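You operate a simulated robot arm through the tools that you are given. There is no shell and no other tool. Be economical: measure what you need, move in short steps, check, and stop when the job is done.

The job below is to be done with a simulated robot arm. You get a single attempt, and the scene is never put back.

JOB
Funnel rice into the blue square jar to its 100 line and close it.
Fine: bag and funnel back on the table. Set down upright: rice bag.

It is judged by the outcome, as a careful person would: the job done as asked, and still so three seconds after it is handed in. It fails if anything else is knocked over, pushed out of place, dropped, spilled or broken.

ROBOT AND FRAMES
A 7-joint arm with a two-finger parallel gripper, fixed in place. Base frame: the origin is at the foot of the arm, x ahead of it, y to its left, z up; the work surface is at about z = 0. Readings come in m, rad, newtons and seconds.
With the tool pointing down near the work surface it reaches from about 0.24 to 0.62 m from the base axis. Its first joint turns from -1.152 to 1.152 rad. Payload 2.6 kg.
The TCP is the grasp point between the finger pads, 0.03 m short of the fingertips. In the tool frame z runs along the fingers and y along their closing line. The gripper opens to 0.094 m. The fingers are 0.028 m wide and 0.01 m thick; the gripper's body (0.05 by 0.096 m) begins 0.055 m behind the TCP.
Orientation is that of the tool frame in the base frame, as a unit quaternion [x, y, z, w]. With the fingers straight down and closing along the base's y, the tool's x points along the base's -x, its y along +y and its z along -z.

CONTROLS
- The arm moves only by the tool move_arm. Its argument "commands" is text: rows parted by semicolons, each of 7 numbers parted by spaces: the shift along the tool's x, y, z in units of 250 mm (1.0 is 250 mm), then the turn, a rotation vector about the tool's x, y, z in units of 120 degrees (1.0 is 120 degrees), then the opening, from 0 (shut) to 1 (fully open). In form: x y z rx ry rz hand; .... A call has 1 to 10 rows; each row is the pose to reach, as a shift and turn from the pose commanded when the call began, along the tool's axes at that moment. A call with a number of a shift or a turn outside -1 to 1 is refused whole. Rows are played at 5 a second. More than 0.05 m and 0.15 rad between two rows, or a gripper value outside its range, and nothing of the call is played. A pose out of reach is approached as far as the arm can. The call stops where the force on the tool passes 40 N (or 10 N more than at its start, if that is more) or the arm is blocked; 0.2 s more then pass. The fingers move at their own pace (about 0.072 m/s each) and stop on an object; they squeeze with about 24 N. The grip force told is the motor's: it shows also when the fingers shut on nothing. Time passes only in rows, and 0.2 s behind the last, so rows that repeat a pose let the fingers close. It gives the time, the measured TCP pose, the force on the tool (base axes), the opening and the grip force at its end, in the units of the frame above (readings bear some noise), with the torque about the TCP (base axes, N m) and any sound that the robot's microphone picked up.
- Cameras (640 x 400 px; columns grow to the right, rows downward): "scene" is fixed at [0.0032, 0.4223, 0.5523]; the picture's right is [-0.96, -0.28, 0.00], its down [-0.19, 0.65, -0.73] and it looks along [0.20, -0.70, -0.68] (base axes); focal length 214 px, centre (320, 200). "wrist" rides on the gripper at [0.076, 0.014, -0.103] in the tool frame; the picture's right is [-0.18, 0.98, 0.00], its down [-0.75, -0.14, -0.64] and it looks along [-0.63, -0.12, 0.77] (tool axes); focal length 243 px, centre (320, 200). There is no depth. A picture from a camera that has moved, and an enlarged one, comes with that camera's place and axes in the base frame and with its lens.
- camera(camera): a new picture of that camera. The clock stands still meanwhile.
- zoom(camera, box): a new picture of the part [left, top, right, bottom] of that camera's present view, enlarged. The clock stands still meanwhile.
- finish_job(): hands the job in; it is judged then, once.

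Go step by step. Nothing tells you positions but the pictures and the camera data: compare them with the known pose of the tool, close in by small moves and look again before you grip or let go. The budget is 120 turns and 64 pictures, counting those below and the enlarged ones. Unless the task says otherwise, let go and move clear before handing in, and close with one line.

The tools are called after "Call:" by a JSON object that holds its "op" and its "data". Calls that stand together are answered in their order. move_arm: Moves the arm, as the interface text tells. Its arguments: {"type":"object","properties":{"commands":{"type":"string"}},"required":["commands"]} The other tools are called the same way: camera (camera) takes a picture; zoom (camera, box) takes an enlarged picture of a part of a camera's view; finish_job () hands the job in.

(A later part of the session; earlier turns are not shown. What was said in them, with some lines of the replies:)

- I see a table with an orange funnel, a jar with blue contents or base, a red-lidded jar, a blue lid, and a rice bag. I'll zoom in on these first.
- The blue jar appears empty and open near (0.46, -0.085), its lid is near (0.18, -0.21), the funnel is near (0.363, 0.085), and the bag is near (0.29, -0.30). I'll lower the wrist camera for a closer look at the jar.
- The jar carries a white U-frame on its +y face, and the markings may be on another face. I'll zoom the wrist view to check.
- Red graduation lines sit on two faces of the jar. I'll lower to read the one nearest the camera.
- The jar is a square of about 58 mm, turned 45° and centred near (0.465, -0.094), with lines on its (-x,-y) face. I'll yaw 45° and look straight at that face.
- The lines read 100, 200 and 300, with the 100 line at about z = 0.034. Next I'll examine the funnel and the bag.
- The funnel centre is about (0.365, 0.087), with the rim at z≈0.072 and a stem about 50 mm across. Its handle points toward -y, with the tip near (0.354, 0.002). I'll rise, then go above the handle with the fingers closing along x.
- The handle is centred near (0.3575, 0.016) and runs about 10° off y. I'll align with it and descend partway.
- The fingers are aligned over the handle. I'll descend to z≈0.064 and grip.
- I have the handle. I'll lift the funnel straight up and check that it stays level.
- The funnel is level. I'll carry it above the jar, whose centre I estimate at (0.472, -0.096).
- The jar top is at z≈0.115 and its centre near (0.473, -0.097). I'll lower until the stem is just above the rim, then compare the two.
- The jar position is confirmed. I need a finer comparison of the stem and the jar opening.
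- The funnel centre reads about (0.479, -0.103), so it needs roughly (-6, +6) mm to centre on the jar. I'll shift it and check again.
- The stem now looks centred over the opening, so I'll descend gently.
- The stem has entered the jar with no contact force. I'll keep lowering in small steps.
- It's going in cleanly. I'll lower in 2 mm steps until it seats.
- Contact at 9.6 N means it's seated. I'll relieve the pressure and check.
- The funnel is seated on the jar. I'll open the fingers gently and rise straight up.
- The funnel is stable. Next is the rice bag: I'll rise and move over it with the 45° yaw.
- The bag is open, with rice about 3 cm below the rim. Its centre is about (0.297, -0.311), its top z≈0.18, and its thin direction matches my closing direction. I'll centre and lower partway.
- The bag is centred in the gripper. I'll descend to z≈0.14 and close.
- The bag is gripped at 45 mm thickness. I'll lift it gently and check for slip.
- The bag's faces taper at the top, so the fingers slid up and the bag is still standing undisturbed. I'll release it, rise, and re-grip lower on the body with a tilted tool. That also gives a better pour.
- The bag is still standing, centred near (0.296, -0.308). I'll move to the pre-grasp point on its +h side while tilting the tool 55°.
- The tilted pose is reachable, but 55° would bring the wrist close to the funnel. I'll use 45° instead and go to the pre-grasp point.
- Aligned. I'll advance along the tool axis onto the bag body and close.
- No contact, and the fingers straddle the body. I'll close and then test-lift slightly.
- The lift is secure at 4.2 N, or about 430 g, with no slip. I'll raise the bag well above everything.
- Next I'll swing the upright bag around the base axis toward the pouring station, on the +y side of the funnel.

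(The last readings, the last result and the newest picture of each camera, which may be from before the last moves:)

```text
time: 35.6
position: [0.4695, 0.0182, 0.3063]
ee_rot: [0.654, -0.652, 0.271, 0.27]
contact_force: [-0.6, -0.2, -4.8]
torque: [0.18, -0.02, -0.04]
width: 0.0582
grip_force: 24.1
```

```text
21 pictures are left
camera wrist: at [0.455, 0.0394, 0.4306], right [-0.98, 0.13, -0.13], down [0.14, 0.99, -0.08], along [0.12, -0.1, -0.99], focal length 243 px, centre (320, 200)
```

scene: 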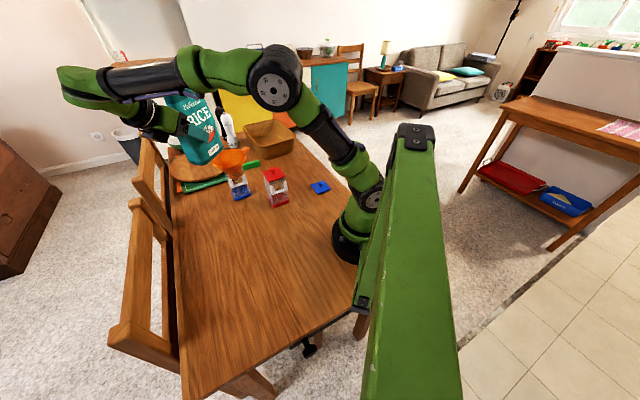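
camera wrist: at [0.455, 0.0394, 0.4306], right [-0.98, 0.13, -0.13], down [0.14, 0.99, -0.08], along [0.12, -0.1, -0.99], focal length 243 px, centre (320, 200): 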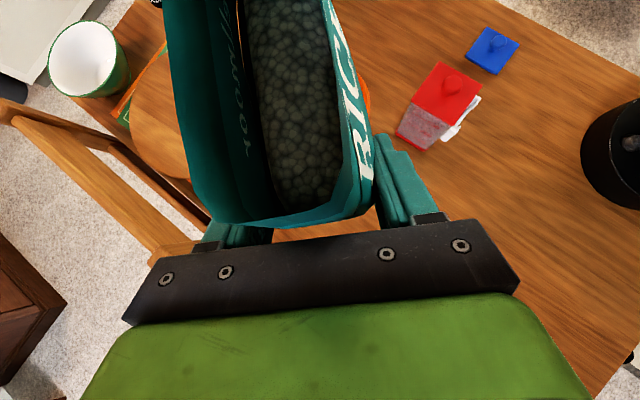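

The bag is upright next to the funnel with the rice visible. I'll start tilting the mouth toward the funnel to about 29° while lowering to z≈0.256.

Call:
{"op": "move_arm", "data": {"commands": "0 -0.005 0 0 -0.06 0 0; 0 -0.01 0 0 -0.12 0 0; -0.07 -0.01 0.07 0 -0.18 0 0; -0.141 -0.01 0.141 0 -0.24 0 0; -0.141 -0.01 0.141 0 -0.24 0 0"}}

Call:
{"op": "zoom", "data": {"camera": "scene", "box": [140, 80, 300, 210]}}

Call:
{"op": "camera", "data": {"camera": "wrist"}}

```text
time: 36.8
position: [0.4745, 0.0197, 0.2546]
ee_rot: [0.7, -0.7, 0.099, 0.099]
contact_force: [0.4, 0.6, -4.3]
torque: [0.11, -0.03, 0.03]
width: 0.0579
grip_force: 23.9
```

```text
3.08 times, centred on (220, 145) of scene
camera zoom: at [0.0032, 0.4223, 0.5523], right [-0.96, -0.28, 0.0], down [-0.19, 0.65, -0.73], along [0.2, -0.7, -0.68], focal length 660 px, centre (628, 369)
```

zoom: 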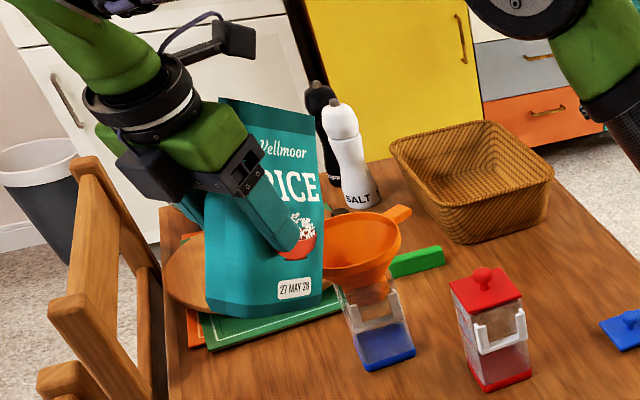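

```text
19 pictures are left
camera wrist: at [0.4595, -0.0241, 0.3734], right [-0.98, 0.18, -0.05], down [0.14, 0.9, 0.41], along [0.12, 0.39, -0.91], focal length 243 px, centre (320, 200)
```

wrist: 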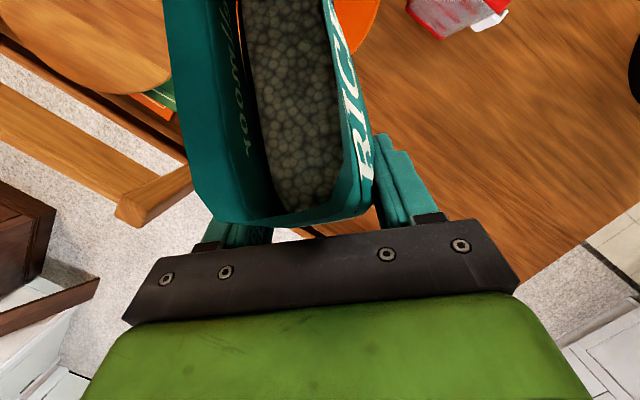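

No rice is moving yet at 29°. I'll tilt further in steps, listening for sound and watching the weight.

Call:
{"op": "move_arm", "data": {"commands": "0 0 0 0 -0.03 0 0; 0 0 0 0 -0.06 0 0; 0 0 0 0 -0.06 0 0; 0 0 0 0 -0.06 0 0"}}

Call:
{"op": "move_arm", "data": {"commands": "0 0 0 0 -0.025 0 0; 0 0 0 0 -0.05 0 0; 0 0 0 0 -0.05 0 0; 0 0 0 0 -0.05 0 0"}}

Call:
{"op": "camera", "data": {"camera": "wrist"}}

```text
time: 37.8
position: [0.4741, 0.019, 0.2548]
ee_rot: [0.705, -0.705, 0.054, 0.055]
contact_force: [-0.1, -0.6, -5.3]
torque: [0.1, 0.0, -0.04]
width: 0.0583
grip_force: 24.0
```

```text
time: 38.8
position: [0.475, 0.0188, 0.2557]
ee_rot: [0.707, -0.707, 0.018, 0.018]
contact_force: [-0.4, 0.1, -3.9]
torque: [0.03, -0.01, 0.01]
width: 0.0582
grip_force: 23.6
```

```text
18 pictures are left
camera wrist: at [0.4599, -0.0508, 0.361], right [-0.98, 0.18, -0.01], down [0.14, 0.79, 0.6], along [0.12, 0.59, -0.8], focal length 243 px, centre (320, 200)
```

wrist: 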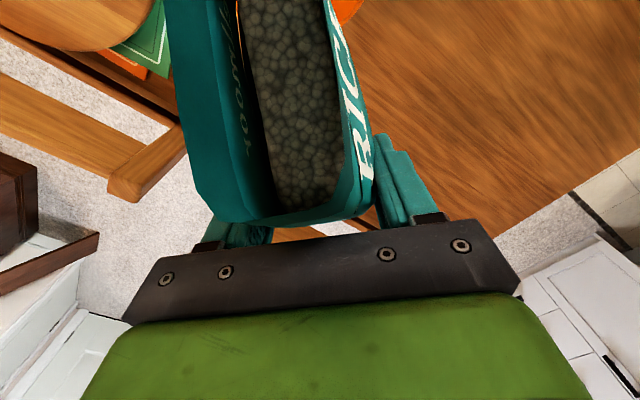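

At about 42° there's still no flow. I'll go on in finer steps.

Call:
{"op": "move_arm", "data": {"commands": "0 0 0 0 -0.025 0 0; 0 0 0 0 -0.05 0 0; 0 0 0 0 -0.05 0 0; 0 0 0 0 -0.05 0 0"}}

Call:
{"op": "move_arm", "data": {"commands": "0 0 0 0 -0.02 0 0; 0 0 0 0 -0.04 0 0; 0 0 0 0 -0.04 0 0; 0 0 0 0 -0.04 0 0"}}

Call:
{"op": "zoom", "data": {"camera": "scene", "box": [180, 90, 280, 210]}}

```text
time: 39.8
position: [0.4742, 0.0185, 0.2554]
ee_rot: [0.707, -0.707, -0.019, -0.019]
contact_force: [-0.2, -0.1, -5.3]
torque: [0.02, -0.01, 0.0]
width: 0.0583
grip_force: 24.4
```

```text
time: 40.8
position: [0.4761, 0.0189, 0.2545]
ee_rot: [-0.705, 0.706, 0.048, 0.049]
contact_force: [-0.7, -0.6, -5.4]
torque: [0.01, -0.04, -0.04]
width: 0.0581
grip_force: 24.4
```

```text
3.33 times, centred on (230, 150) of scene
camera zoom: at [0.0032, 0.4223, 0.5523], right [-0.96, -0.28, 0.0], down [-0.19, 0.65, -0.73], along [0.2, -0.7, -0.68], focal length 715 px, centre (620, 367)
```

zoom: 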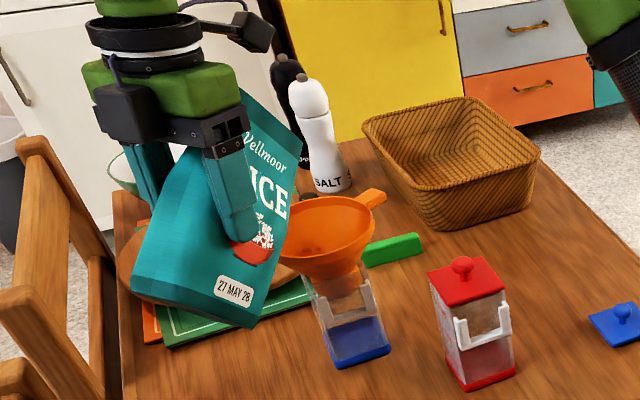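

The bag is at about 53°, its lip above the funnel, and still no flow. I'll continue in small steps.

Call:
{"op": "move_arm", "data": {"commands": "0 0 0 0 -0.017 0 0; 0 0 0 0 -0.034 0 0; 0 0 0 0 -0.034 0 0; 0 0 0 0 -0.034 0 0"}}

Call:
{"op": "move_arm", "data": {"commands": "0 0 0 0 -0.017 0 0; 0 0 0 0 -0.034 0 0; 0 0 0 0 -0.034 0 0; 0 0 0 0 -0.034 0 0"}}

Call:
{"op": "zoom", "data": {"camera": "scene", "box": [200, 120, 270, 200]}}

```text
time: 41.8
position: [0.4742, 0.0188, 0.2557]
ee_rot: [-0.703, 0.704, 0.074, 0.074]
contact_force: [-0.3, 0.1, -5.4]
torque: [0.01, -0.01, -0.02]
width: 0.0582
grip_force: 23.8
```

```text
time: 42.8
position: [0.475, 0.0185, 0.2557]
ee_rot: [-0.7, 0.7, 0.099, 0.099]
contact_force: [-0.4, 0.6, -5.1]
torque: [0.0, 0.02, 0.0]
width: 0.0579
grip_force: 23.9
```

```text
5.00 times, centred on (235, 160) of scene
camera zoom: at [0.0032, 0.4223, 0.5523], right [-0.96, -0.28, 0.0], down [-0.19, 0.65, -0.73], along [0.2, -0.7, -0.68], focal length 1072 px, centre (745, 400)
```

zoom: 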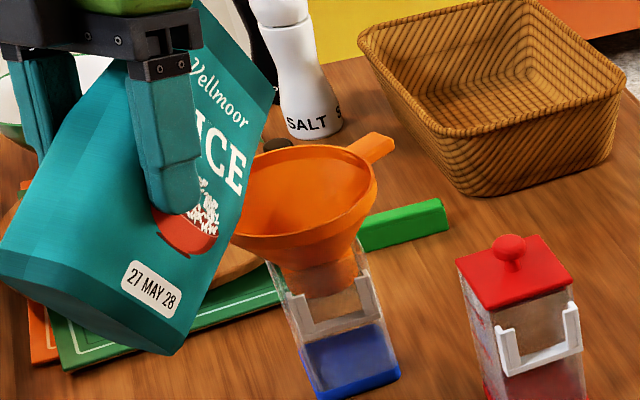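

At about 61° there's still no flow, and the lip stays over the funnel. I'll continue.

Call:
{"op": "move_arm", "data": {"commands": "0 0 0 0 -0.017 0 0; 0 0 0 0 -0.034 0 0; 0 0 0 0 -0.034 0 0; 0 0 0 0 -0.034 0 0; 0 0 0 0 -0.034 0 0"}}

Call:
{"op": "move_arm", "data": {"commands": "0 0 0 0 -0.017 0 0; 0 0 0 0 -0.034 0 0; 0 0 0 0 -0.034 0 0; 0 0 0 0 -0.034 0 0; 0 0 0 0 -0.034 0 0"}}

Call:
{"op": "zoom", "data": {"camera": "scene", "box": [200, 120, 270, 200]}}

```text
time: 44.0
position: [0.4742, 0.0187, 0.2565]
ee_rot: [0.697, -0.696, -0.122, -0.123]
contact_force: [-0.1, -0.4, -3.7]
torque: [-0.03, -0.02, 0.0]
width: 0.0583
grip_force: 24.1
```

```text
time: 45.2
position: [0.4742, 0.0194, 0.2554]
ee_rot: [-0.691, 0.692, 0.147, 0.148]
contact_force: [-0.3, -0.7, -4.6]
torque: [-0.04, 0.0, 0.02]
width: 0.0581
grip_force: 24.3
```

```text
5.00 times, centred on (235, 160) of scene
camera zoom: at [0.0032, 0.4223, 0.5523], right [-0.96, -0.28, 0.0], down [-0.19, 0.65, -0.73], along [0.2, -0.7, -0.68], focal length 1072 px, centre (745, 400)
```

zoom: 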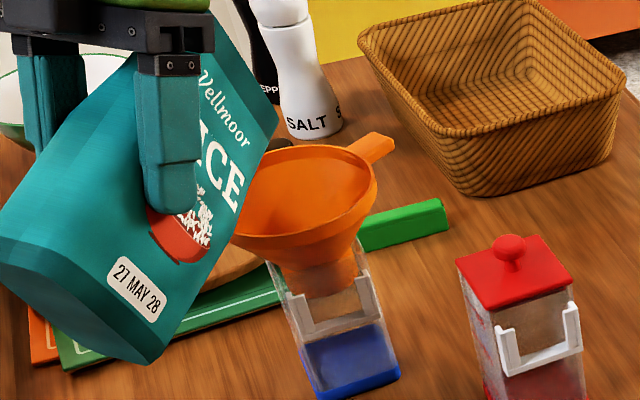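

About 69° now and nothing yet. I'll do two more small steps.

Call:
{"op": "move_arm", "data": {"commands": "0 0 0 0 -0.012 0 0; 0 0 0 0 -0.025 0 0; 0 0 0 0 -0.025 0 0; 0 0 0 0 -0.025 0 0; 0 0 0 0 -0.025 0 0"}}

Call:
{"op": "move_arm", "data": {"commands": "0 0 0 0 -0.012 0 0; 0 0 0 0 -0.025 0 0; 0 0 0 0 -0.025 0 0; 0 0 0 0 -0.025 0 0; 0 0 0 0 -0.025 0 0"}}

Call:
{"op": "zoom", "data": {"camera": "scene", "box": [200, 120, 270, 200]}}

```text
time: 46.4
position: [0.4732, 0.0202, 0.2555]
ee_rot: [0.688, -0.687, -0.165, -0.166]
contact_force: [0.5, -0.1, -4.3]
torque: [-0.05, -0.01, 0.03]
width: 0.0581
grip_force: 23.8
```

```text
time: 47.6
position: [0.4734, 0.0187, 0.2561]
ee_rot: [0.683, -0.683, -0.184, -0.184]
contact_force: [0.4, 0.2, -4.4]
torque: [-0.07, 0.01, -0.02]
width: 0.058
grip_force: 23.8
```

```text
5.00 times, centred on (235, 160) of scene
camera zoom: at [0.0032, 0.4223, 0.5523], right [-0.96, -0.28, 0.0], down [-0.19, 0.65, -0.73], along [0.2, -0.7, -0.68], focal length 1072 px, centre (745, 400)
```

zoom: 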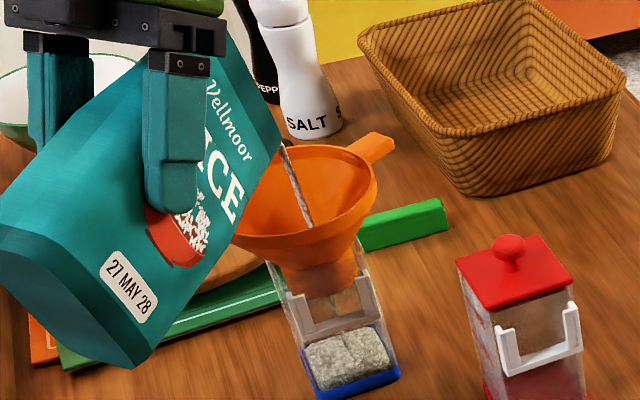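

Rice is flowing in a clean stream. Before any time passes I'll measure the level.

Call:
{"op": "zoom", "data": {"camera": "scene", "box": [225, 175, 250, 202]}}

```text
14.81 times, centred on (238, 188) of scene
camera zoom: at [0.0032, 0.4223, 0.5523], right [-0.96, -0.28, 0.0], down [-0.19, 0.65, -0.73], along [0.2, -0.7, -0.68], focal length 3177 px, centre (1542, 370)
```

zoom: 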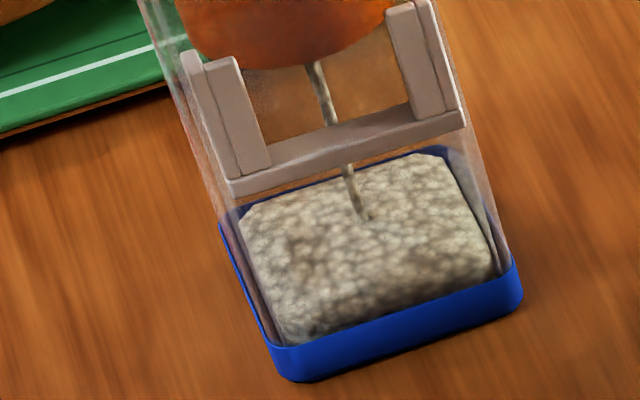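

The level is at about z = 0.014–0.016, and the target is 0.034. I'll let it flow briefly, about 0.4 s, and measure again.

Call:
{"op": "move_arm", "data": {"commands": "0 0 0 0 0 0 0"}}

Call:
{"op": "zoom", "data": {"camera": "scene", "box": [225, 175, 250, 202]}}

```text
time: 48.0
position: [0.4744, 0.018, 0.2563]
ee_rot: [0.683, -0.683, -0.184, -0.184]
contact_force: [0.0, 0.6, -4.4]
torque: [-0.06, -0.01, 0.0]
width: 0.0579
grip_force: 24.0
```

```text
14.81 times, centred on (238, 188) of scene
camera zoom: at [0.0032, 0.4223, 0.5523], right [-0.96, -0.28, 0.0], down [-0.19, 0.65, -0.73], along [0.2, -0.7, -0.68], focal length 3177 px, centre (1542, 370)
```

zoom: 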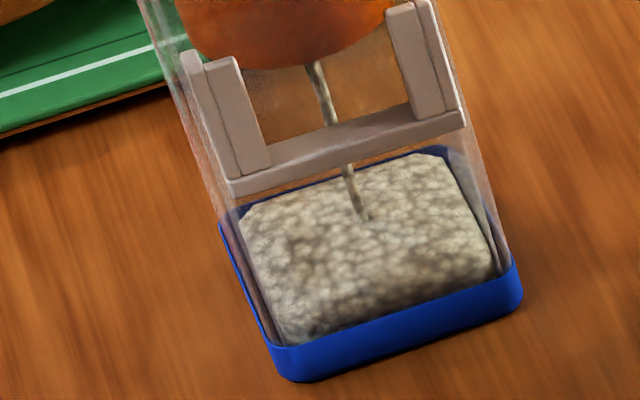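

The level barely changed, so the flow is slow. I'll hold for about 1.8 s.

Call:
{"op": "move_arm", "data": {"commands": "0 0 0 0 0 0 0; 0 0 0 0 0 0 0; 0 0 0 0 0 0 0; 0 0 0 0 0 0 0; 0 0 0 0 0 0 0; 0 0 0 0 0 0 0; 0 0 0 0 0 0 0; 0 0 0 0 0 0 0"}}

Call:
{"op": "zoom", "data": {"camera": "scene", "box": [225, 160, 255, 202]}}

```text
time: 49.8
position: [0.4743, 0.0189, 0.2563]
ee_rot: [0.683, -0.683, -0.183, -0.183]
contact_force: [-0.4, -0.2, -4.1]
torque: [-0.07, 0.02, 0.02]
width: 0.0581
grip_force: 23.9
```

```text
9.52 times, centred on (240, 181) of scene
camera zoom: at [0.0032, 0.4223, 0.5523], right [-0.96, -0.28, 0.0], down [-0.19, 0.65, -0.73], along [0.2, -0.7, -0.68], focal length 2043 px, centre (1082, 381)
```

zoom: 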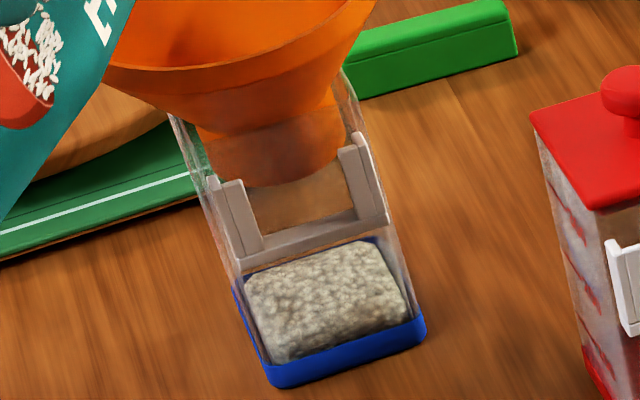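

The flow stopped at equilibrium with the level at about 0.017, roughly half. I'll tilt 2.4° more and let it settle.

Call:
{"op": "move_arm", "data": {"commands": "0 0 0 0 -0.01 0 0; 0 0 0 0 -0.02 0 0; 0 0 0 0 -0.02 0 0; 0 0 0 0 -0.02 0 0; 0 0 0 0 -0.02 0 0; 0 0 0 0 -0.02 0 0; 0 0 0 0 -0.02 0 0; 0 0 0 0 -0.02 0 0"}}

Call:
{"op": "zoom", "data": {"camera": "scene", "box": [225, 160, 255, 202]}}

```text
time: 51.6
position: [0.4742, 0.0193, 0.2554]
ee_rot: [-0.678, 0.679, 0.198, 0.198]
contact_force: [-0.2, 0.1, -3.8]
torque: [-0.05, 0.02, -0.01]
width: 0.0578
grip_force: 24.3
```

```text
9.52 times, centred on (240, 181) of scene
camera zoom: at [0.0032, 0.4223, 0.5523], right [-0.96, -0.28, 0.0], down [-0.19, 0.65, -0.73], along [0.2, -0.7, -0.68], focal length 2043 px, centre (1082, 381)
```

zoom: 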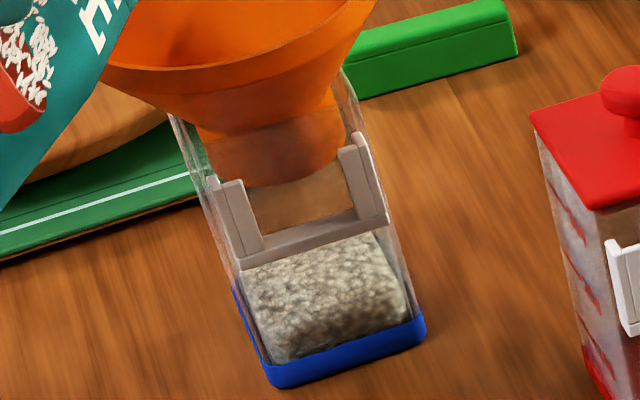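

The level is now about 0.023, roughly +6 mm for 2.4°. I'll tilt another 3.2° and let it settle.

Call:
{"op": "move_arm", "data": {"commands": "0 0 0 0 -0.009 0 0; 0 0 0 0 -0.018 0 0; 0 0 0 0 -0.027 0 0; 0 0 0 0 -0.027 0 0; 0 0 0 0 -0.027 0 0; 0 0 0 0 -0.027 0 0; 0 0 0 0 -0.027 0 0; 0 0 0 0 -0.027 0 0; 0 0 0 0 -0.027 0 0"}}

Call:
{"op": "zoom", "data": {"camera": "scene", "box": [225, 160, 255, 202]}}

```text
time: 53.6
position: [0.4739, 0.0181, 0.2545]
ee_rot: [0.673, -0.673, -0.217, -0.217]
contact_force: [0.6, -0.4, -4.2]
torque: [-0.1, 0.01, -0.02]
width: 0.0583
grip_force: 24.1
```

```text
9.52 times, centred on (240, 181) of scene
camera zoom: at [0.0032, 0.4223, 0.5523], right [-0.96, -0.28, 0.0], down [-0.19, 0.65, -0.73], along [0.2, -0.7, -0.68], focal length 2043 px, centre (1082, 381)
```

zoom: 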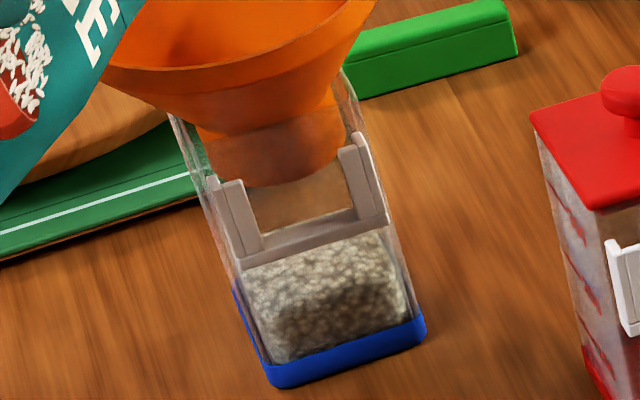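

The level looks near the target. One tight zoom to measure it.

Call:
{"op": "zoom", "data": {"camera": "scene", "box": [232, 180, 248, 202]}}

```text
16.00 times, centred on (240, 191) of scene
camera zoom: at [0.0032, 0.4223, 0.5523], right [-0.96, -0.28, 0.0], down [-0.19, 0.65, -0.73], along [0.2, -0.7, -0.68], focal length 3432 px, centre (1600, 344)
```

zoom: 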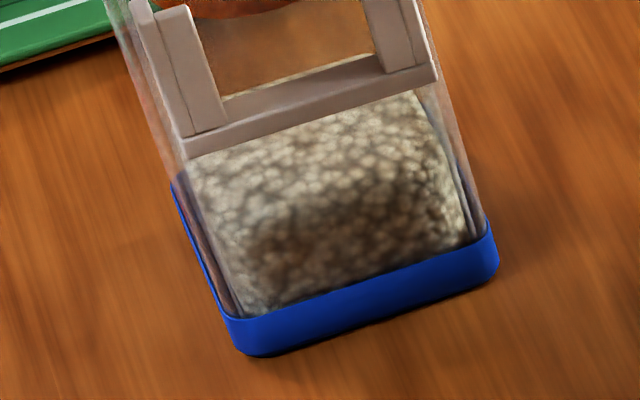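

The level measures about 0.033, just at or slightly under the line. I'll give it a tiny extra 0.5° nudge and settle, then bring the bag back upright.

Call:
{"op": "move_arm", "data": {"commands": "0 0 0 0 -0.004 0 0; 0 0 0 0 -0.004 0 0; 0 0 0 0 -0.004 0 0; 0 0 0 0 -0.004 0 0; 0 0 0 0 -0.004 0 0; 0 0 0 0 -0.004 0 0; 0 0 0 0 -0.004 0 0; 0 0 0 0 -0.004 0 0"}}

Call:
{"op": "move_arm", "data": {"commands": "0 0 0 0 0.06 0 0; 0 0 0 0 0.12 0 0; 0 0 0 0 0.18 0 0; 0 0 -0.07 0 0.24 0 0; 0 0 -0.14 0 0.3 0 0; 0 0 -0.2 0 0.3 0 0"}}

Call:
{"op": "zoom", "data": {"camera": "scene", "box": [232, 180, 248, 202]}}

```text
time: 55.4
position: [0.4748, 0.0179, 0.2563]
ee_rot: [-0.672, 0.673, 0.219, 0.22]
contact_force: [-0.3, -0.3, -3.4]
torque: [-0.11, 0.02, 0.02]
width: 0.0575
grip_force: 23.8
```

```text
time: 56.8
position: [0.4754, -0.0097, 0.2972]
ee_rot: [0.707, -0.707, -0.002, 0.0]
contact_force: [0.0, 0.5, -4.1]
torque: [0.01, 0.02, 0.0]
width: 0.0578
grip_force: 23.9
```

```text
16.00 times, centred on (240, 191) of scene
camera zoom: at [0.0032, 0.4223, 0.5523], right [-0.96, -0.28, 0.0], down [-0.19, 0.65, -0.73], along [0.2, -0.7, -0.68], focal length 3432 px, centre (1600, 344)
```

zoom: 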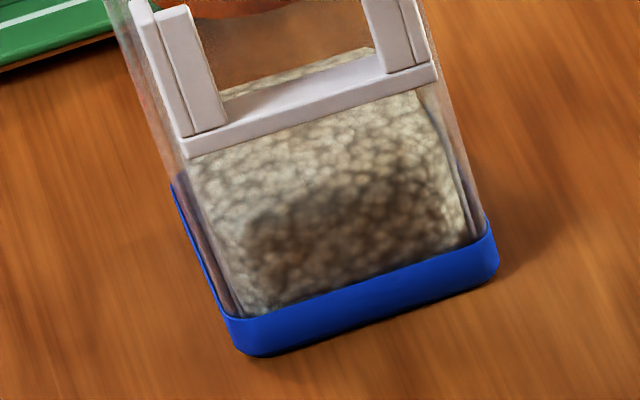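

The level sits at the line (z≈0.034) and the flow has stopped. I'll bring the bag fully upright before carrying it back.

Call:
{"op": "move_arm", "data": {"commands": "-0.016 0 -0.006 0 0.054 0 0; -0.032 0 -0.012 0 0.107 0 0; -0.048 0 -0.018 0 0.161 0 0; -0.064 0 -0.024 0 0.214 0 0; -0.08 0 -0.03 0 0.268 0 0; -0.096 0 -0.036 0 0.321 0 0; -0.112 0 -0.036 0 0.375 0 0; -0.112 0 -0.036 0 0.375 0 0"}}

```text
time: 58.6
position: [0.4735, 0.0178, 0.3048]
ee_rot: [-0.653, 0.654, -0.27, -0.27]
contact_force: [-0.2, -0.7, -3.0]
torque: [0.15, 0.0, 0.0]
width: 0.0575
grip_force: 24.2
```

I'll swing it back along the same arc to above its original spot.

Call:
{"op": "move_arm", "data": {"commands": "0.128 0.024 0.128 -0.0333 0 0.0333 0; 0.252 0.066 0.252 -0.0666 0 0.0666 0; 0.372 0.123 0.372 -0.0999 0 0.0999 0; 0.485 0.196 0.485 -0.1332 0 0.1332 0; 0.591 0.284 0.591 -0.1665 0 0.1665 0; 0.69 0.384 0.69 -0.1998 0 0.1998 0; 0.78 0.496 0.78 -0.2331 0 0.2331 0; 0.851 0.612 0.851 -0.2664 0 0.2664 0; 0.851 0.612 0.851 -0.2664 0 0.2664 0"}}

```text
time: 60.6
position: [0.3198, -0.2809, 0.3039]
ee_rot: [-0.353, 0.854, -0.145, -0.353]
contact_force: [-0.3, 0.4, -3.7]
torque: [0.08, -0.07, 0.02]
width: 0.0576
grip_force: 24.2
```

Orientation matches the original grasp. I'll lower to just above the table.

Call:
{"op": "move_arm", "data": {"commands": "-0.1 0 0.1 0 0 0 0; -0.2 0 0.2 0 0 0 0; -0.3 0 0.3 0 0 0 0; -0.4 0 0.4 0 0 0 0; -0.5 0 0.5 0 0 0 0; -0.56 0 0.56 0 0 0 0; -0.585 0 0.585 0 0 0 0; -0.585 0 0.585 0 0 0 0"}}

Call:
{"op": "move_arm", "data": {"commands": "-0.007 0 0.007 0 0 0 0; -0.014 0 0.014 0 0 0 0; -0.014 0 0.014 0 0 0 0"}}

```text
time: 62.4
position: [0.3227, -0.2816, 0.0974]
ee_rot: [-0.353, 0.854, -0.144, -0.353]
contact_force: [-0.3, 0.3, -3.3]
torque: [0.09, -0.06, 0.01]
width: 0.0572
grip_force: 24.2
```

```text
time: 63.2
position: [0.3227, -0.2842, 0.0927]
ee_rot: [-0.352, 0.855, -0.143, -0.353]
contact_force: [0.3, -0.4, -3.5]
torque: [0.11, -0.06, 0.0]
width: 0.0576
grip_force: 23.3
```

Call:
{"op": "move_arm", "data": {"commands": "-0.006 0 0.006 0 0 0 0; -0.011 0 0.011 0 0 0 0; -0.011 0 0.011 0 0 0 0"}}

Call:
{"op": "move_arm", "data": {"commands": "-0.004 0 0.004 0 0 0 0; -0.008 0 0.008 0 0 0 0; -0.008 0 0.008 0 0 0 0"}}

```text
time: 64.0
position: [0.3219, -0.2833, 0.0872]
ee_rot: [-0.354, 0.854, -0.144, -0.353]
contact_force: [-0.4, -0.2, -3.8]
torque: [0.12, -0.08, -0.01]
width: 0.0575
grip_force: 24.2
```

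```text
time: 64.8
position: [0.3223, -0.2835, 0.0873]
ee_rot: [-0.354, 0.854, -0.147, -0.351]
contact_force: [7.3, 2.1, 19.4]
torque: [-0.06, 0.4, -0.12]
width: 0.058
grip_force: 24.2
```

The bag touched down. I'll relieve the force and open the fingers.

Call:
{"op": "move_arm", "data": {"commands": "0.007 0 -0.007 0 0 0 0; 0.007 0 -0.007 0 0 0 0"}}

Call:
{"op": "move_arm", "data": {"commands": "0 0 0 0 0 0 0.7; 0 0 0 0 0 0 0.8; 0 0 0 0 0 0 0.9; 0 0 0 0 0 0 1; 0 0 0 0 0 0 1"}}

Call:
{"op": "zoom", "data": {"camera": "scene", "box": [200, 80, 350, 210]}}

```text
time: 65.4
position: [0.3204, -0.2826, 0.0875]
ee_rot: [-0.353, 0.854, -0.142, -0.353]
contact_force: [0.0, 0.0, -4.7]
torque: [0.09, -0.07, -0.02]
width: 0.0573
grip_force: 24.2
```

```text
time: 66.6
position: [0.3223, -0.2835, 0.0878]
ee_rot: [-0.353, 0.854, -0.144, -0.353]
contact_force: [0.3, 0.2, -0.1]
torque: [0.0, -0.02, 0.01]
width: 0.0939
grip_force: 0.1
```

```text
3.08 times, centred on (275, 145) of scene
camera zoom: at [0.0032, 0.4223, 0.5523], right [-0.96, -0.28, 0.0], down [-0.19, 0.65, -0.73], along [0.2, -0.7, -0.68], focal length 660 px, centre (458, 369)
```

zoom: 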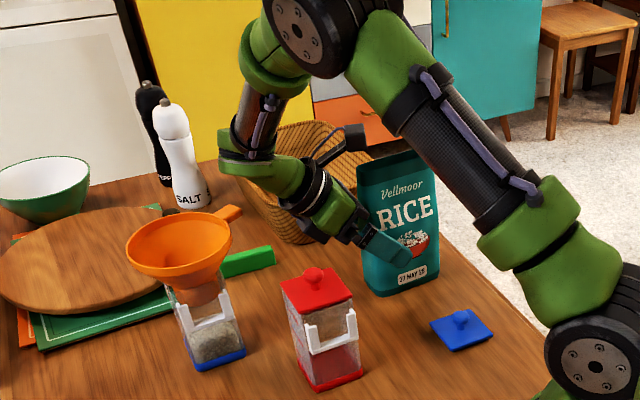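

The bag stands upright with no visible spills. I'll back off along the tool axis and rise.

Call:
{"op": "move_arm", "data": {"commands": "0 0 -0.1 0 0 0 1; 0 0 -0.24 0 0 0 1; 0 0 -0.4 0 0 0 1; 0 0 -0.54 0 0 0 1; 0.11 0 -0.65 0 0 0 1; 0.22 0 -0.76 0 0 0 1; 0.33 0 -0.87 0 0 0 1; 0.33 0 -0.87 0 0 0 1"}}

```text
time: 68.4
position: [0.3883, -0.2185, 0.2996]
ee_rot: [-0.354, 0.854, -0.144, -0.352]
contact_force: [-0.2, 0.1, 0.1]
torque: [-0.01, 0.0, -0.02]
width: 0.0941
grip_force: 0.1
```

Now I'll return the tool to vertical.

Call:
{"op": "move_arm", "data": {"commands": "0 0 0 0 -0.054 0 1; 0 0 0 0 -0.107 0 1; 0 0 0 0 -0.161 0 1; 0 0 0 0 -0.214 0 1; 0 0 0 0 -0.268 0 1; 0 0 0 0 -0.321 0 1; 0 0 0 0 -0.375 0 1; 0 0 0 0 -0.375 0 1"}}

```text
time: 70.2
position: [0.3905, -0.216, 0.3012]
ee_rot: [-0.381, 0.925, 0.002, 0.003]
contact_force: [0.1, 0.3, -0.7]
torque: [-0.01, -0.03, 0.02]
width: 0.0939
grip_force: 0.0
```

Next I'll go above the funnel handle with the earlier placing orientation.

Call:
{"op": "move_arm", "data": {"commands": "-0.065 -0.01 0 0 0 -0.058 0.8; -0.13 -0.02 0.05 0 0 -0.116 0.7; -0.194 -0.03 0.12 0 0 -0.174 0.7; -0.258 -0.04 0.19 0 0 -0.232 0.7; -0.323 -0.05 0.264 0 0 -0.29 0.7; -0.323 -0.05 0.264 0 0 -0.29 0.7"}}

Call:
{"op": "zoom", "data": {"camera": "wrist", "box": [200, 80, 440, 240]}}

```text
time: 71.6
position: [0.4565, -0.1689, 0.2345]
ee_rot: [-0.641, 0.768, 0.001, 0.002]
contact_force: [-0.3, -0.8, 0.9]
torque: [0.02, 0.0, 0.02]
width: 0.0658
grip_force: 0.1
```

```text
2.50 times, centred on (320, 160) of wrist
camera zoom: at [0.4276, -0.2402, 0.3355], right [-0.93, 0.36, 0.0], down [0.27, 0.71, 0.65], along [0.23, 0.6, -0.76], focal length 606 px, centre (320, 300)
```

zoom: 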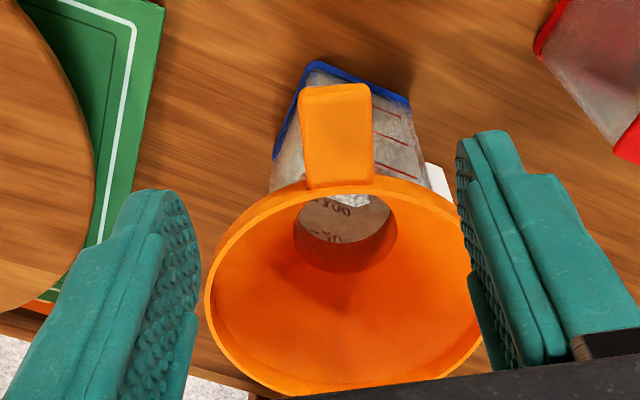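

The handle is about 5 mm to the side of my centre line. I'll correct that, descend, and grip.

Call:
{"op": "move_arm", "data": {"commands": "0 0.022 0.08 0 0 0 0.7; 0 0.022 0.2 0 0 0 0.7; 0 0.022 0.325 0 0 0 0.7; 0 0.022 0.325 0 0 0 0.4; 0 0.022 0.325 0 0 0 0.2; 0 0.022 0.325 0 0 0 0; 0 0.022 0.325 0 0 0 0; 0 0.022 0.325 0 0 0 0"}}

Call:
{"op": "move_arm", "data": {"commands": "0 0 -0.03 0 0 0 0; 0 0 -0.06 0 0 0 0; 0 0 -0.09 0 0 0 0; 0 0 -0.12 0 0 0 0; 0 0 -0.16 0 0 0 0; 0 0 -0.22 0 0 0 0; 0 0 -0.32 0 0 0 0; 0 0 -0.4 0 0 0 0"}}

Call:
{"op": "zoom", "data": {"camera": "scene", "box": [205, 110, 295, 210]}}

```text
time: 73.4
position: [0.4524, -0.1667, 0.1533]
ee_rot: [-0.64, 0.768, 0.001, 0.001]
contact_force: [0.1, -0.1, 0.0]
torque: [-0.05, -0.03, -0.02]
width: 0.0255
grip_force: 23.7
```

```text
time: 75.2
position: [0.4497, -0.1671, 0.2539]
ee_rot: [-0.641, 0.768, 0.001, 0.001]
contact_force: [0.4, 0.1, 0.5]
torque: [-0.06, -0.01, 0.02]
width: 0.0256
grip_force: 23.7
```

```text
4.00 times, centred on (250, 160) of scene
camera zoom: at [0.0032, 0.4223, 0.5523], right [-0.96, -0.28, 0.0], down [-0.19, 0.65, -0.73], along [0.2, -0.7, -0.68], focal length 858 px, centre (600, 360)
```

zoom: 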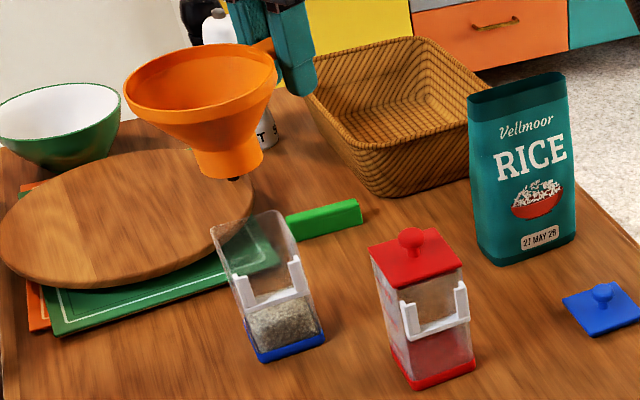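

The funnel is off, and the jar stands with rice in it. I'll carry the funnel back to its original spot.

Call:
{"op": "move_arm", "data": {"commands": "-0.124 0.1 0 0 0 0 0; -0.248 0.2 0 0 0 0 0; -0.371 0.302 0 0 0 0 0; -0.495 0.403 0 0 0 0 0; -0.619 0.504 0 0 0 0 0; -0.619 0.504 0.15 0 0 0 0; -0.619 0.504 0.32 0 0 0 0; -0.619 0.504 0.5 0 0 0 0; -0.619 0.504 0.65 0 0 0 0; -0.619 0.504 0.73 0 0 0 0"}}

Call:
{"op": "move_arm", "data": {"commands": "0 0 0.008 0 0 0 0; 0 0 0.016 0 0 0 0; 0 0 0.024 0 0 0 0; 0 0 0.024 0 0 0 0"}}

```text
time: 77.4
position: [0.3552, 0.0082, 0.0699]
ee_rot: [-0.64, 0.768, 0.002, 0.003]
contact_force: [0.2, 0.6, -0.2]
torque: [0.0, 0.05, 0.0]
width: 0.0254
grip_force: 24.2
```

```text
time: 78.4
position: [0.3537, 0.0086, 0.0652]
ee_rot: [-0.64, 0.768, 0.001, 0.0]
contact_force: [-0.8, -0.2, -0.5]
torque: [-0.03, 0.02, -0.05]
width: 0.0252
grip_force: 23.9
```

Call:
{"op": "move_arm", "data": {"commands": "0 0 0.006 0 0 0 0; 0 0 0.012 0 0 0 0; 0 0 0.012 0 0 0 0"}}

```text
time: 79.2
position: [0.3544, 0.0082, 0.0629]
ee_rot: [-0.64, 0.768, 0.0, 0.002]
contact_force: [0.9, -4.1, 9.2]
torque: [0.67, -0.24, -0.1]
width: 0.0252
grip_force: 23.8
```

The funnel is on the table. I'll relieve the force, open, and rise.

Call:
{"op": "move_arm", "data": {"commands": "0 0 -0.006 0 0 0 0; 0 0 -0.006 0 0 0 0.35; 0 0 -0.006 0 0 0 0.5; 0 0 -0.006 0 0 0 0.7; 0 0 -0.1 0 0 0 0.8; 0 0 -0.25 0 0 0 0.8; 0 0 -0.4 0 0 0 0.8; 0 0 -0.55 0 0 0 0.8; 0 0 -0.7 0 0 0 0.8"}}

```text
time: 81.2
position: [0.3559, 0.0071, 0.2377]
ee_rot: [-0.64, 0.768, 0.004, 0.001]
contact_force: [-0.2, 0.0, 0.4]
torque: [-0.04, 0.02, 0.02]
width: 0.0752
grip_force: 0.1
```

Next is the lid. I've triangulated its centre at about (0.183, -0.209), also turned 45° like the jar. I'll move above it with the 45° yaw.

Call:
{"op": "move_arm", "data": {"commands": "0.139 0.075 0 0 0 0.0414 0.8; 0.279 0.15 0 0 0 0.0829 0.8; 0.418 0.225 0 0 0 0.1243 0.8; 0.558 0.3 0 0 0 0.1657 0.8; 0.697 0.374 0 0 0 0.207 0.8; 0.837 0.449 0 0 0 0.2486 0.8; 0.976 0.524 0 0 0 0.29 0.8; 0.976 0.524 0.25 0 0 0.29 0.8; 0.976 0.524 0.42 0 0 0.29 0.8; 0.976 0.524 0.42 0 0 0.29 0.8"}}

Call:
{"op": "zoom", "data": {"camera": "wrist", "box": [200, 80, 440, 240]}}

```text
refused: row 8 steps farther than a row can; nothing moved
```

```text
2.50 times, centred on (320, 160) of wrist
camera zoom: at [0.3274, -0.0638, 0.3386], right [-0.93, 0.36, 0.0], down [0.28, 0.71, 0.65], along [0.23, 0.6, -0.76], focal length 606 px, centre (320, 300)
```

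zoom: 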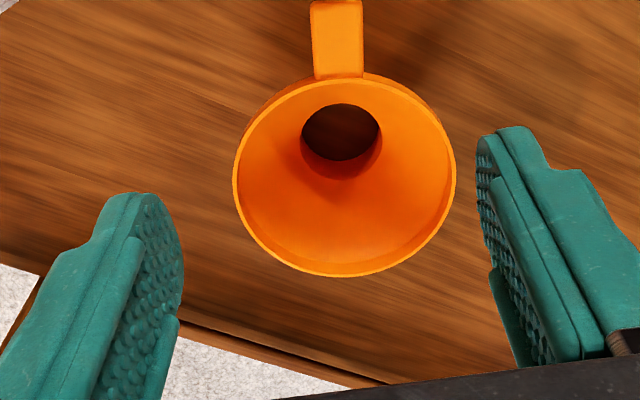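

That call was refused because one step was too long, though the picture does show the funnel standing fine. I'll resend it with shorter steps.

Call:
{"op": "move_arm", "data": {"commands": "0.139 0.075 0 0 0 0.0414 0.8; 0.279 0.15 0 0 0 0.0829 0.8; 0.418 0.225 0 0 0 0.1243 0.8; 0.558 0.3 0 0 0 0.1657 0.8; 0.697 0.374 0 0 0 0.207 0.8; 0.837 0.449 0 0 0 0.2486 0.8; 0.976 0.524 0 0 0 0.29 0.8; 0.976 0.524 0.15 0 0 0.29 0.8; 0.976 0.524 0.3 0 0 0.29 0.8; 0.976 0.524 0.42 0 0 0.29 0.8"}}

```text
time: 83.4
position: [0.1806, -0.2082, 0.1311]
ee_rot: [-0.38, 0.925, 0.002, 0.001]
contact_force: [1.1, 0.1, -0.2]
torque: [0.01, 0.0, -0.03]
width: 0.0754
grip_force: 0.0
```

Call:
{"op": "camera", "data": {"camera": "wrist"}}

```text
2 pictures are left
camera wrist: at [0.1163, -0.2505, 0.2325], right [-0.56, 0.83, 0.0], down [0.63, 0.43, 0.64], along [0.53, 0.36, -0.76], focal length 243 px, centre (320, 200)
```

wrist: 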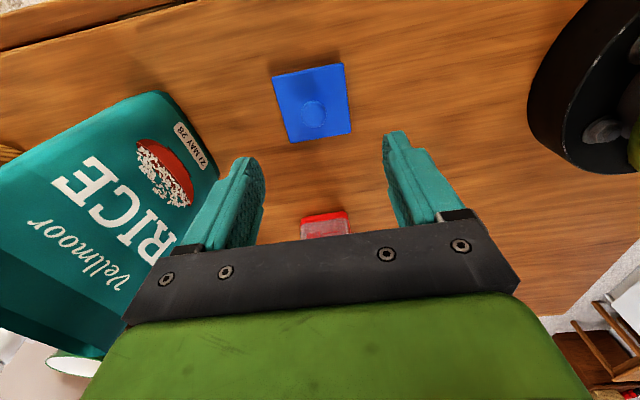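

The lid centre is (0.183, -0.2115), at 45° like the jar. I'll shift 4 mm, descend until the tips are just above the lid plate, and grip the knob.

Call:
{"op": "move_arm", "data": {"commands": "0.002 -0.016 0.12 0 0 0 0.8; 0.002 -0.016 0.24 0 0 0 0.8; 0.002 -0.016 0.3 0 0 0 0.8; 0.002 -0.016 0.345 0 0 0 0.8; 0.002 -0.016 0.345 0 0 0 0.5; 0.002 -0.016 0.345 0 0 0 0.3; 0.002 -0.016 0.345 0 0 0 0; 0.002 -0.016 0.345 0 0 0 0; 0.002 -0.016 0.345 0 0 0 0; 0.002 -0.016 0.345 0 0 0 0"}}

```text
time: 85.6
position: [0.1828, -0.211, 0.0461]
ee_rot: [-0.381, 0.925, 0.002, 0.001]
contact_force: [-0.4, -0.2, 0.6]
torque: [0.02, -0.01, -0.01]
width: 0.0182
grip_force: 24.1
```

I've gripped the knob (18 mm). I'll lift the lid straight up.

Call:
{"op": "move_arm", "data": {"commands": "0 0 -0.04 0 0 0 0; 0 0 -0.14 0 0 0 0; 0 0 -0.3 0 0 0 0; 0 0 -0.46 0 0 0 0; 0 0 -0.62 0 0 0 0; 0 0 -0.72 0 0 0 0"}}

Call:
{"op": "move_arm", "data": {"commands": "-0.115 -0.049 0 0 0 0 0; -0.229 -0.098 0 0 0 0 0; -0.344 -0.147 0 0 0 0 0; -0.458 -0.196 0 0 0 0 0; -0.573 -0.245 0 0 0 0 0; -0.687 -0.294 0 0 0 0 0; -0.802 -0.343 0 0 0 0 0; -0.917 -0.392 0 0 0 0 0; -0.917 -0.392 0 0 0 0 0"}}

```text
time: 87.0
position: [0.185, -0.2109, 0.2247]
ee_rot: [-0.381, 0.925, 0.003, 0.001]
contact_force: [-0.8, -1.0, 0.2]
torque: [0.02, -0.02, 0.0]
width: 0.0184
grip_force: 23.7
```

```text
time: 89.0
position: [0.4157, -0.1199, 0.225]
ee_rot: [-0.382, 0.924, 0.002, 0.0]
contact_force: [-0.3, 0.3, -0.2]
torque: [0.0, 0.0, -0.02]
width: 0.0184
grip_force: 24.0
```

I'll finish the approach over the jar and lower the lid to about 2 cm above the rim.

Call:
{"op": "move_arm", "data": {"commands": "-0.115 -0.047 0 0 0 0 0; -0.229 -0.096 0 0 0 0 0; -0.229 -0.096 0.09 0 0 0 0; -0.229 -0.096 0.18 0 0 0 0; -0.229 -0.096 0.18 0 0 0 0"}}

Call:
{"op": "zoom", "data": {"camera": "scene", "box": [220, 140, 260, 195]}}

```text
time: 90.2
position: [0.4719, -0.0963, 0.1789]
ee_rot: [-0.381, 0.925, 0.002, 0.002]
contact_force: [0.9, 0.3, -0.2]
torque: [-0.01, 0.0, 0.01]
width: 0.0182
grip_force: 24.3
```

```text
7.27 times, centred on (240, 168) of scene
camera zoom: at [0.0032, 0.4223, 0.5523], right [-0.96, -0.28, 0.0], down [-0.19, 0.65, -0.73], along [0.2, -0.7, -0.68], focal length 1560 px, centre (902, 436)
```

zoom: 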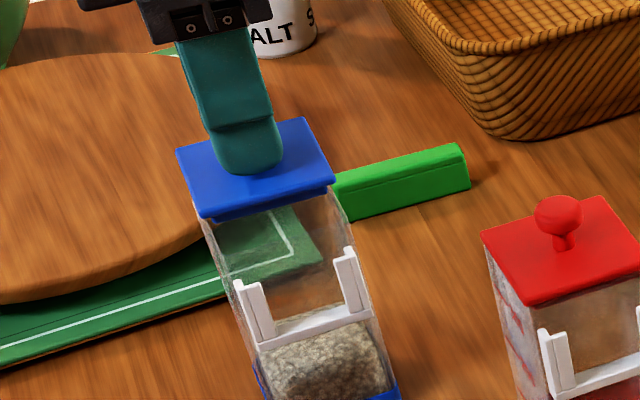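

The lid corners match the predicted positions over the jar within about 1 mm, and it has a plug underneath. I'll lower slowly.

Call:
{"op": "move_arm", "data": {"commands": "0 0 0.02 0 0 0 0; 0 0 0.04 0 0 0 0; 0 0 0.056 0 0 0 0; 0 0 0.064 0 0 0 0; 0 0 0.072 0 0 0 0; 0 0 0.072 0 0 0 0"}}

Call:
{"op": "move_arm", "data": {"commands": "0 0 0.006 0 0 0 0; 0 0 0.012 0 0 0 0; 0 0 0.012 0 0 0 0"}}

```text
time: 91.6
position: [0.4735, -0.0962, 0.1627]
ee_rot: [-0.382, 0.924, 0.002, 0.001]
contact_force: [-1.3, 1.1, -0.4]
torque: [0.01, 0.0, 0.0]
width: 0.0182
grip_force: 24.7
```

```text
time: 92.4
position: [0.4718, -0.0972, 0.1597]
ee_rot: [-0.382, 0.924, 0.003, 0.002]
contact_force: [-0.5, 0.3, 0.1]
torque: [0.02, -0.02, 0.05]
width: 0.0183
grip_force: 24.1
```

No contact yet, so the plug seems to be entering. I'll continue in 2 mm steps.

Call:
{"op": "move_arm", "data": {"commands": "0 0 0.006 0 0 0 0; 0 0 0.012 0 0 0 0; 0 0 0.012 0 0 0 0"}}

Call:
{"op": "move_arm", "data": {"commands": "0 0 0.006 0 0 0 0; 0 0 0.010 0 0 0 0; 0 0 0.010 0 0 0 0"}}

```text
time: 93.2
position: [0.4731, -0.0953, 0.1589]
ee_rot: [-0.38, 0.925, 0.001, 0.002]
contact_force: [-4.6, 0.3, 16.6]
torque: [-0.08, 0.15, -0.06]
width: 0.0181
grip_force: 24.3
heard: snap
```

```text
time: 94.0
position: [0.4735, -0.0954, 0.1564]
ee_rot: [-0.381, 0.925, 0.002, 0.002]
contact_force: [-5.7, 3.1, 26.5]
torque: [0.12, 0.06, 0.02]
width: 0.0184
grip_force: 23.9
```

I heard a snap, so the lid has clicked on. I'll relieve the force, release, and rise.

Call:
{"op": "move_arm", "data": {"commands": "0 0 -0.006 0 0 0 0; 0 0 -0.012 0 0 0 0; 0 0 -0.012 0 0 0 0"}}

Call:
{"op": "move_arm", "data": {"commands": "0 0 0 0 0 0 0.3; 0 0 0 0 0 0 0.5; 0 0 0 0 0 0 0.6; 0 0 -0.08 0 0 0 0.6; 0 0 -0.22 0 0 0 0.6; 0 0 -0.4 0 0 0 0.6; 0 0 -0.55 0 0 0 0.6"}}

Call:
{"op": "zoom", "data": {"camera": "scene", "box": [200, 110, 340, 250]}}

```text
time: 94.8
position: [0.4723, -0.0974, 0.1561]
ee_rot: [-0.38, 0.925, 0.002, -0.001]
contact_force: [-0.7, 0.2, 0.8]
torque: [0.03, 0.02, -0.04]
width: 0.0183
grip_force: 23.4
heard: snap
```

```text
time: 96.4
position: [0.4715, -0.0958, 0.2971]
ee_rot: [-0.382, 0.924, 0.002, 0.001]
contact_force: [-0.2, 0.2, -0.5]
torque: [0.01, -0.01, 0.0]
width: 0.0563
grip_force: 0.0
heard: snap
```

```text
2.86 times, centred on (270, 180) of scene
camera zoom: at [0.0032, 0.4223, 0.5523], right [-0.96, -0.28, 0.0], down [-0.19, 0.65, -0.73], along [0.2, -0.7, -0.68], focal length 613 px, centre (463, 257)
```

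zoom: 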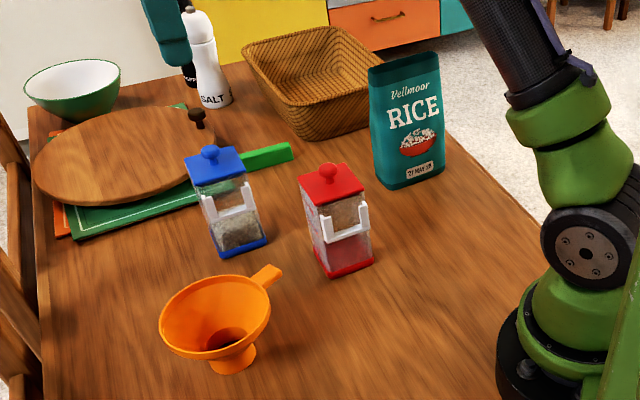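

The lid looks seated and level, and the bag and funnel are standing. The snap was reported several times, so I'll press once more on the knob with closed fingers. That seats it without any risk of pulling.

Call:
{"op": "move_arm", "data": {"commands": "0.003 0 0.05 0 0 0 0; 0.003 0 0.15 0 0 0 0; 0.003 0 0.25 0 0 0 0; 0.003 0 0.34 0 0 0 0; 0.003 0 0.4 0 0 0 0; 0.003 0 0.44 0 0 0 0; 0.003 0 0.44 0 0 0 0"}}

Call:
{"op": "move_arm", "data": {"commands": "0 0 0.01 0 0 0 0; 0 0 0.02 0 0 0 0; 0 0 0.028 0 0 0 0; 0 0 0.028 0 0 0 0"}}

```text
time: 98.0
position: [0.4729, -0.0964, 0.1854]
ee_rot: [-0.382, 0.924, 0.002, 0.002]
contact_force: [-0.6, -0.2, 0.6]
torque: [0.0, -0.01, -0.04]
width: 0.0003
grip_force: 23.9
```

```text
time: 99.0
position: [0.4725, -0.0973, 0.1774]
ee_rot: [-0.381, 0.925, 0.002, 0.0]
contact_force: [-0.3, -0.1, -0.5]
torque: [-0.03, -0.03, 0.02]
width: 0.0
grip_force: 24.3
```

Call:
{"op": "move_arm", "data": {"commands": "0 0 0.006 0 0 0 0; 0 0 0.012 0 0 0 0; 0 0 0.018 0 0 0 0; 0 0 0.018 0 0 0 0"}}

Call:
{"op": "move_arm", "data": {"commands": "0 0 0.005 0 0 0 0; 0 0 0.01 0 0 0 0; 0 0 0.01 0 0 0 0"}}

```text
time: 100.0
position: [0.4718, -0.0954, 0.1753]
ee_rot: [-0.381, 0.924, 0.001, 0.003]
contact_force: [-4.8, 1.3, 20.8]
torque: [-0.01, 0.17, -0.07]
width: 0.0
grip_force: 24.0
```

```text
time: 100.6
position: [0.4735, -0.0957, 0.177]
ee_rot: [-0.381, 0.925, 0.0, 0.005]
contact_force: [-1.7, 0.3, 5.1]
torque: [-0.03, 0.06, -0.01]
width: 0.0
grip_force: 24.1
stopped in row 2: the force on the tool passed its limit (the readings are from after the stop); the commanded pose is now the measured one
```

Firm presses produced no new snap, so the lid was already latched. I'll rise clear and hand in.

Call:
{"op": "move_arm", "data": {"commands": "0 0 -0.02 0 0 0 0; 0 0 -0.1 0 0 0 0; 0 0 -0.25 0 0 0 0; 0 0 -0.4 0 0 0 0; 0 0 -0.55 0 0 0 0; 0 0 -0.55 0 0 0 0; 0 0 -0.55 0 0 0 0"}}

```text
time: 102.2
position: [0.4726, -0.0956, 0.3135]
ee_rot: [-0.381, 0.924, 0.0, 0.004]
contact_force: [0.1, 0.2, -0.2]
torque: [-0.03, 0.01, 0.03]
width: 0.0
grip_force: 24.3
```

The arm is clear of everything, the jar is filled and closed, and the bag and funnel are back on the table, so I'm handing in.

Call:
{"op": "finish_job", "data": {}}

```text
The job is handed in.
```

The blue jar holds rice to about its 100 line, judged from the scene camera rather than read at the line itself. Its lid is snapped on, and the rice bag and funnel both stand upright on the table.
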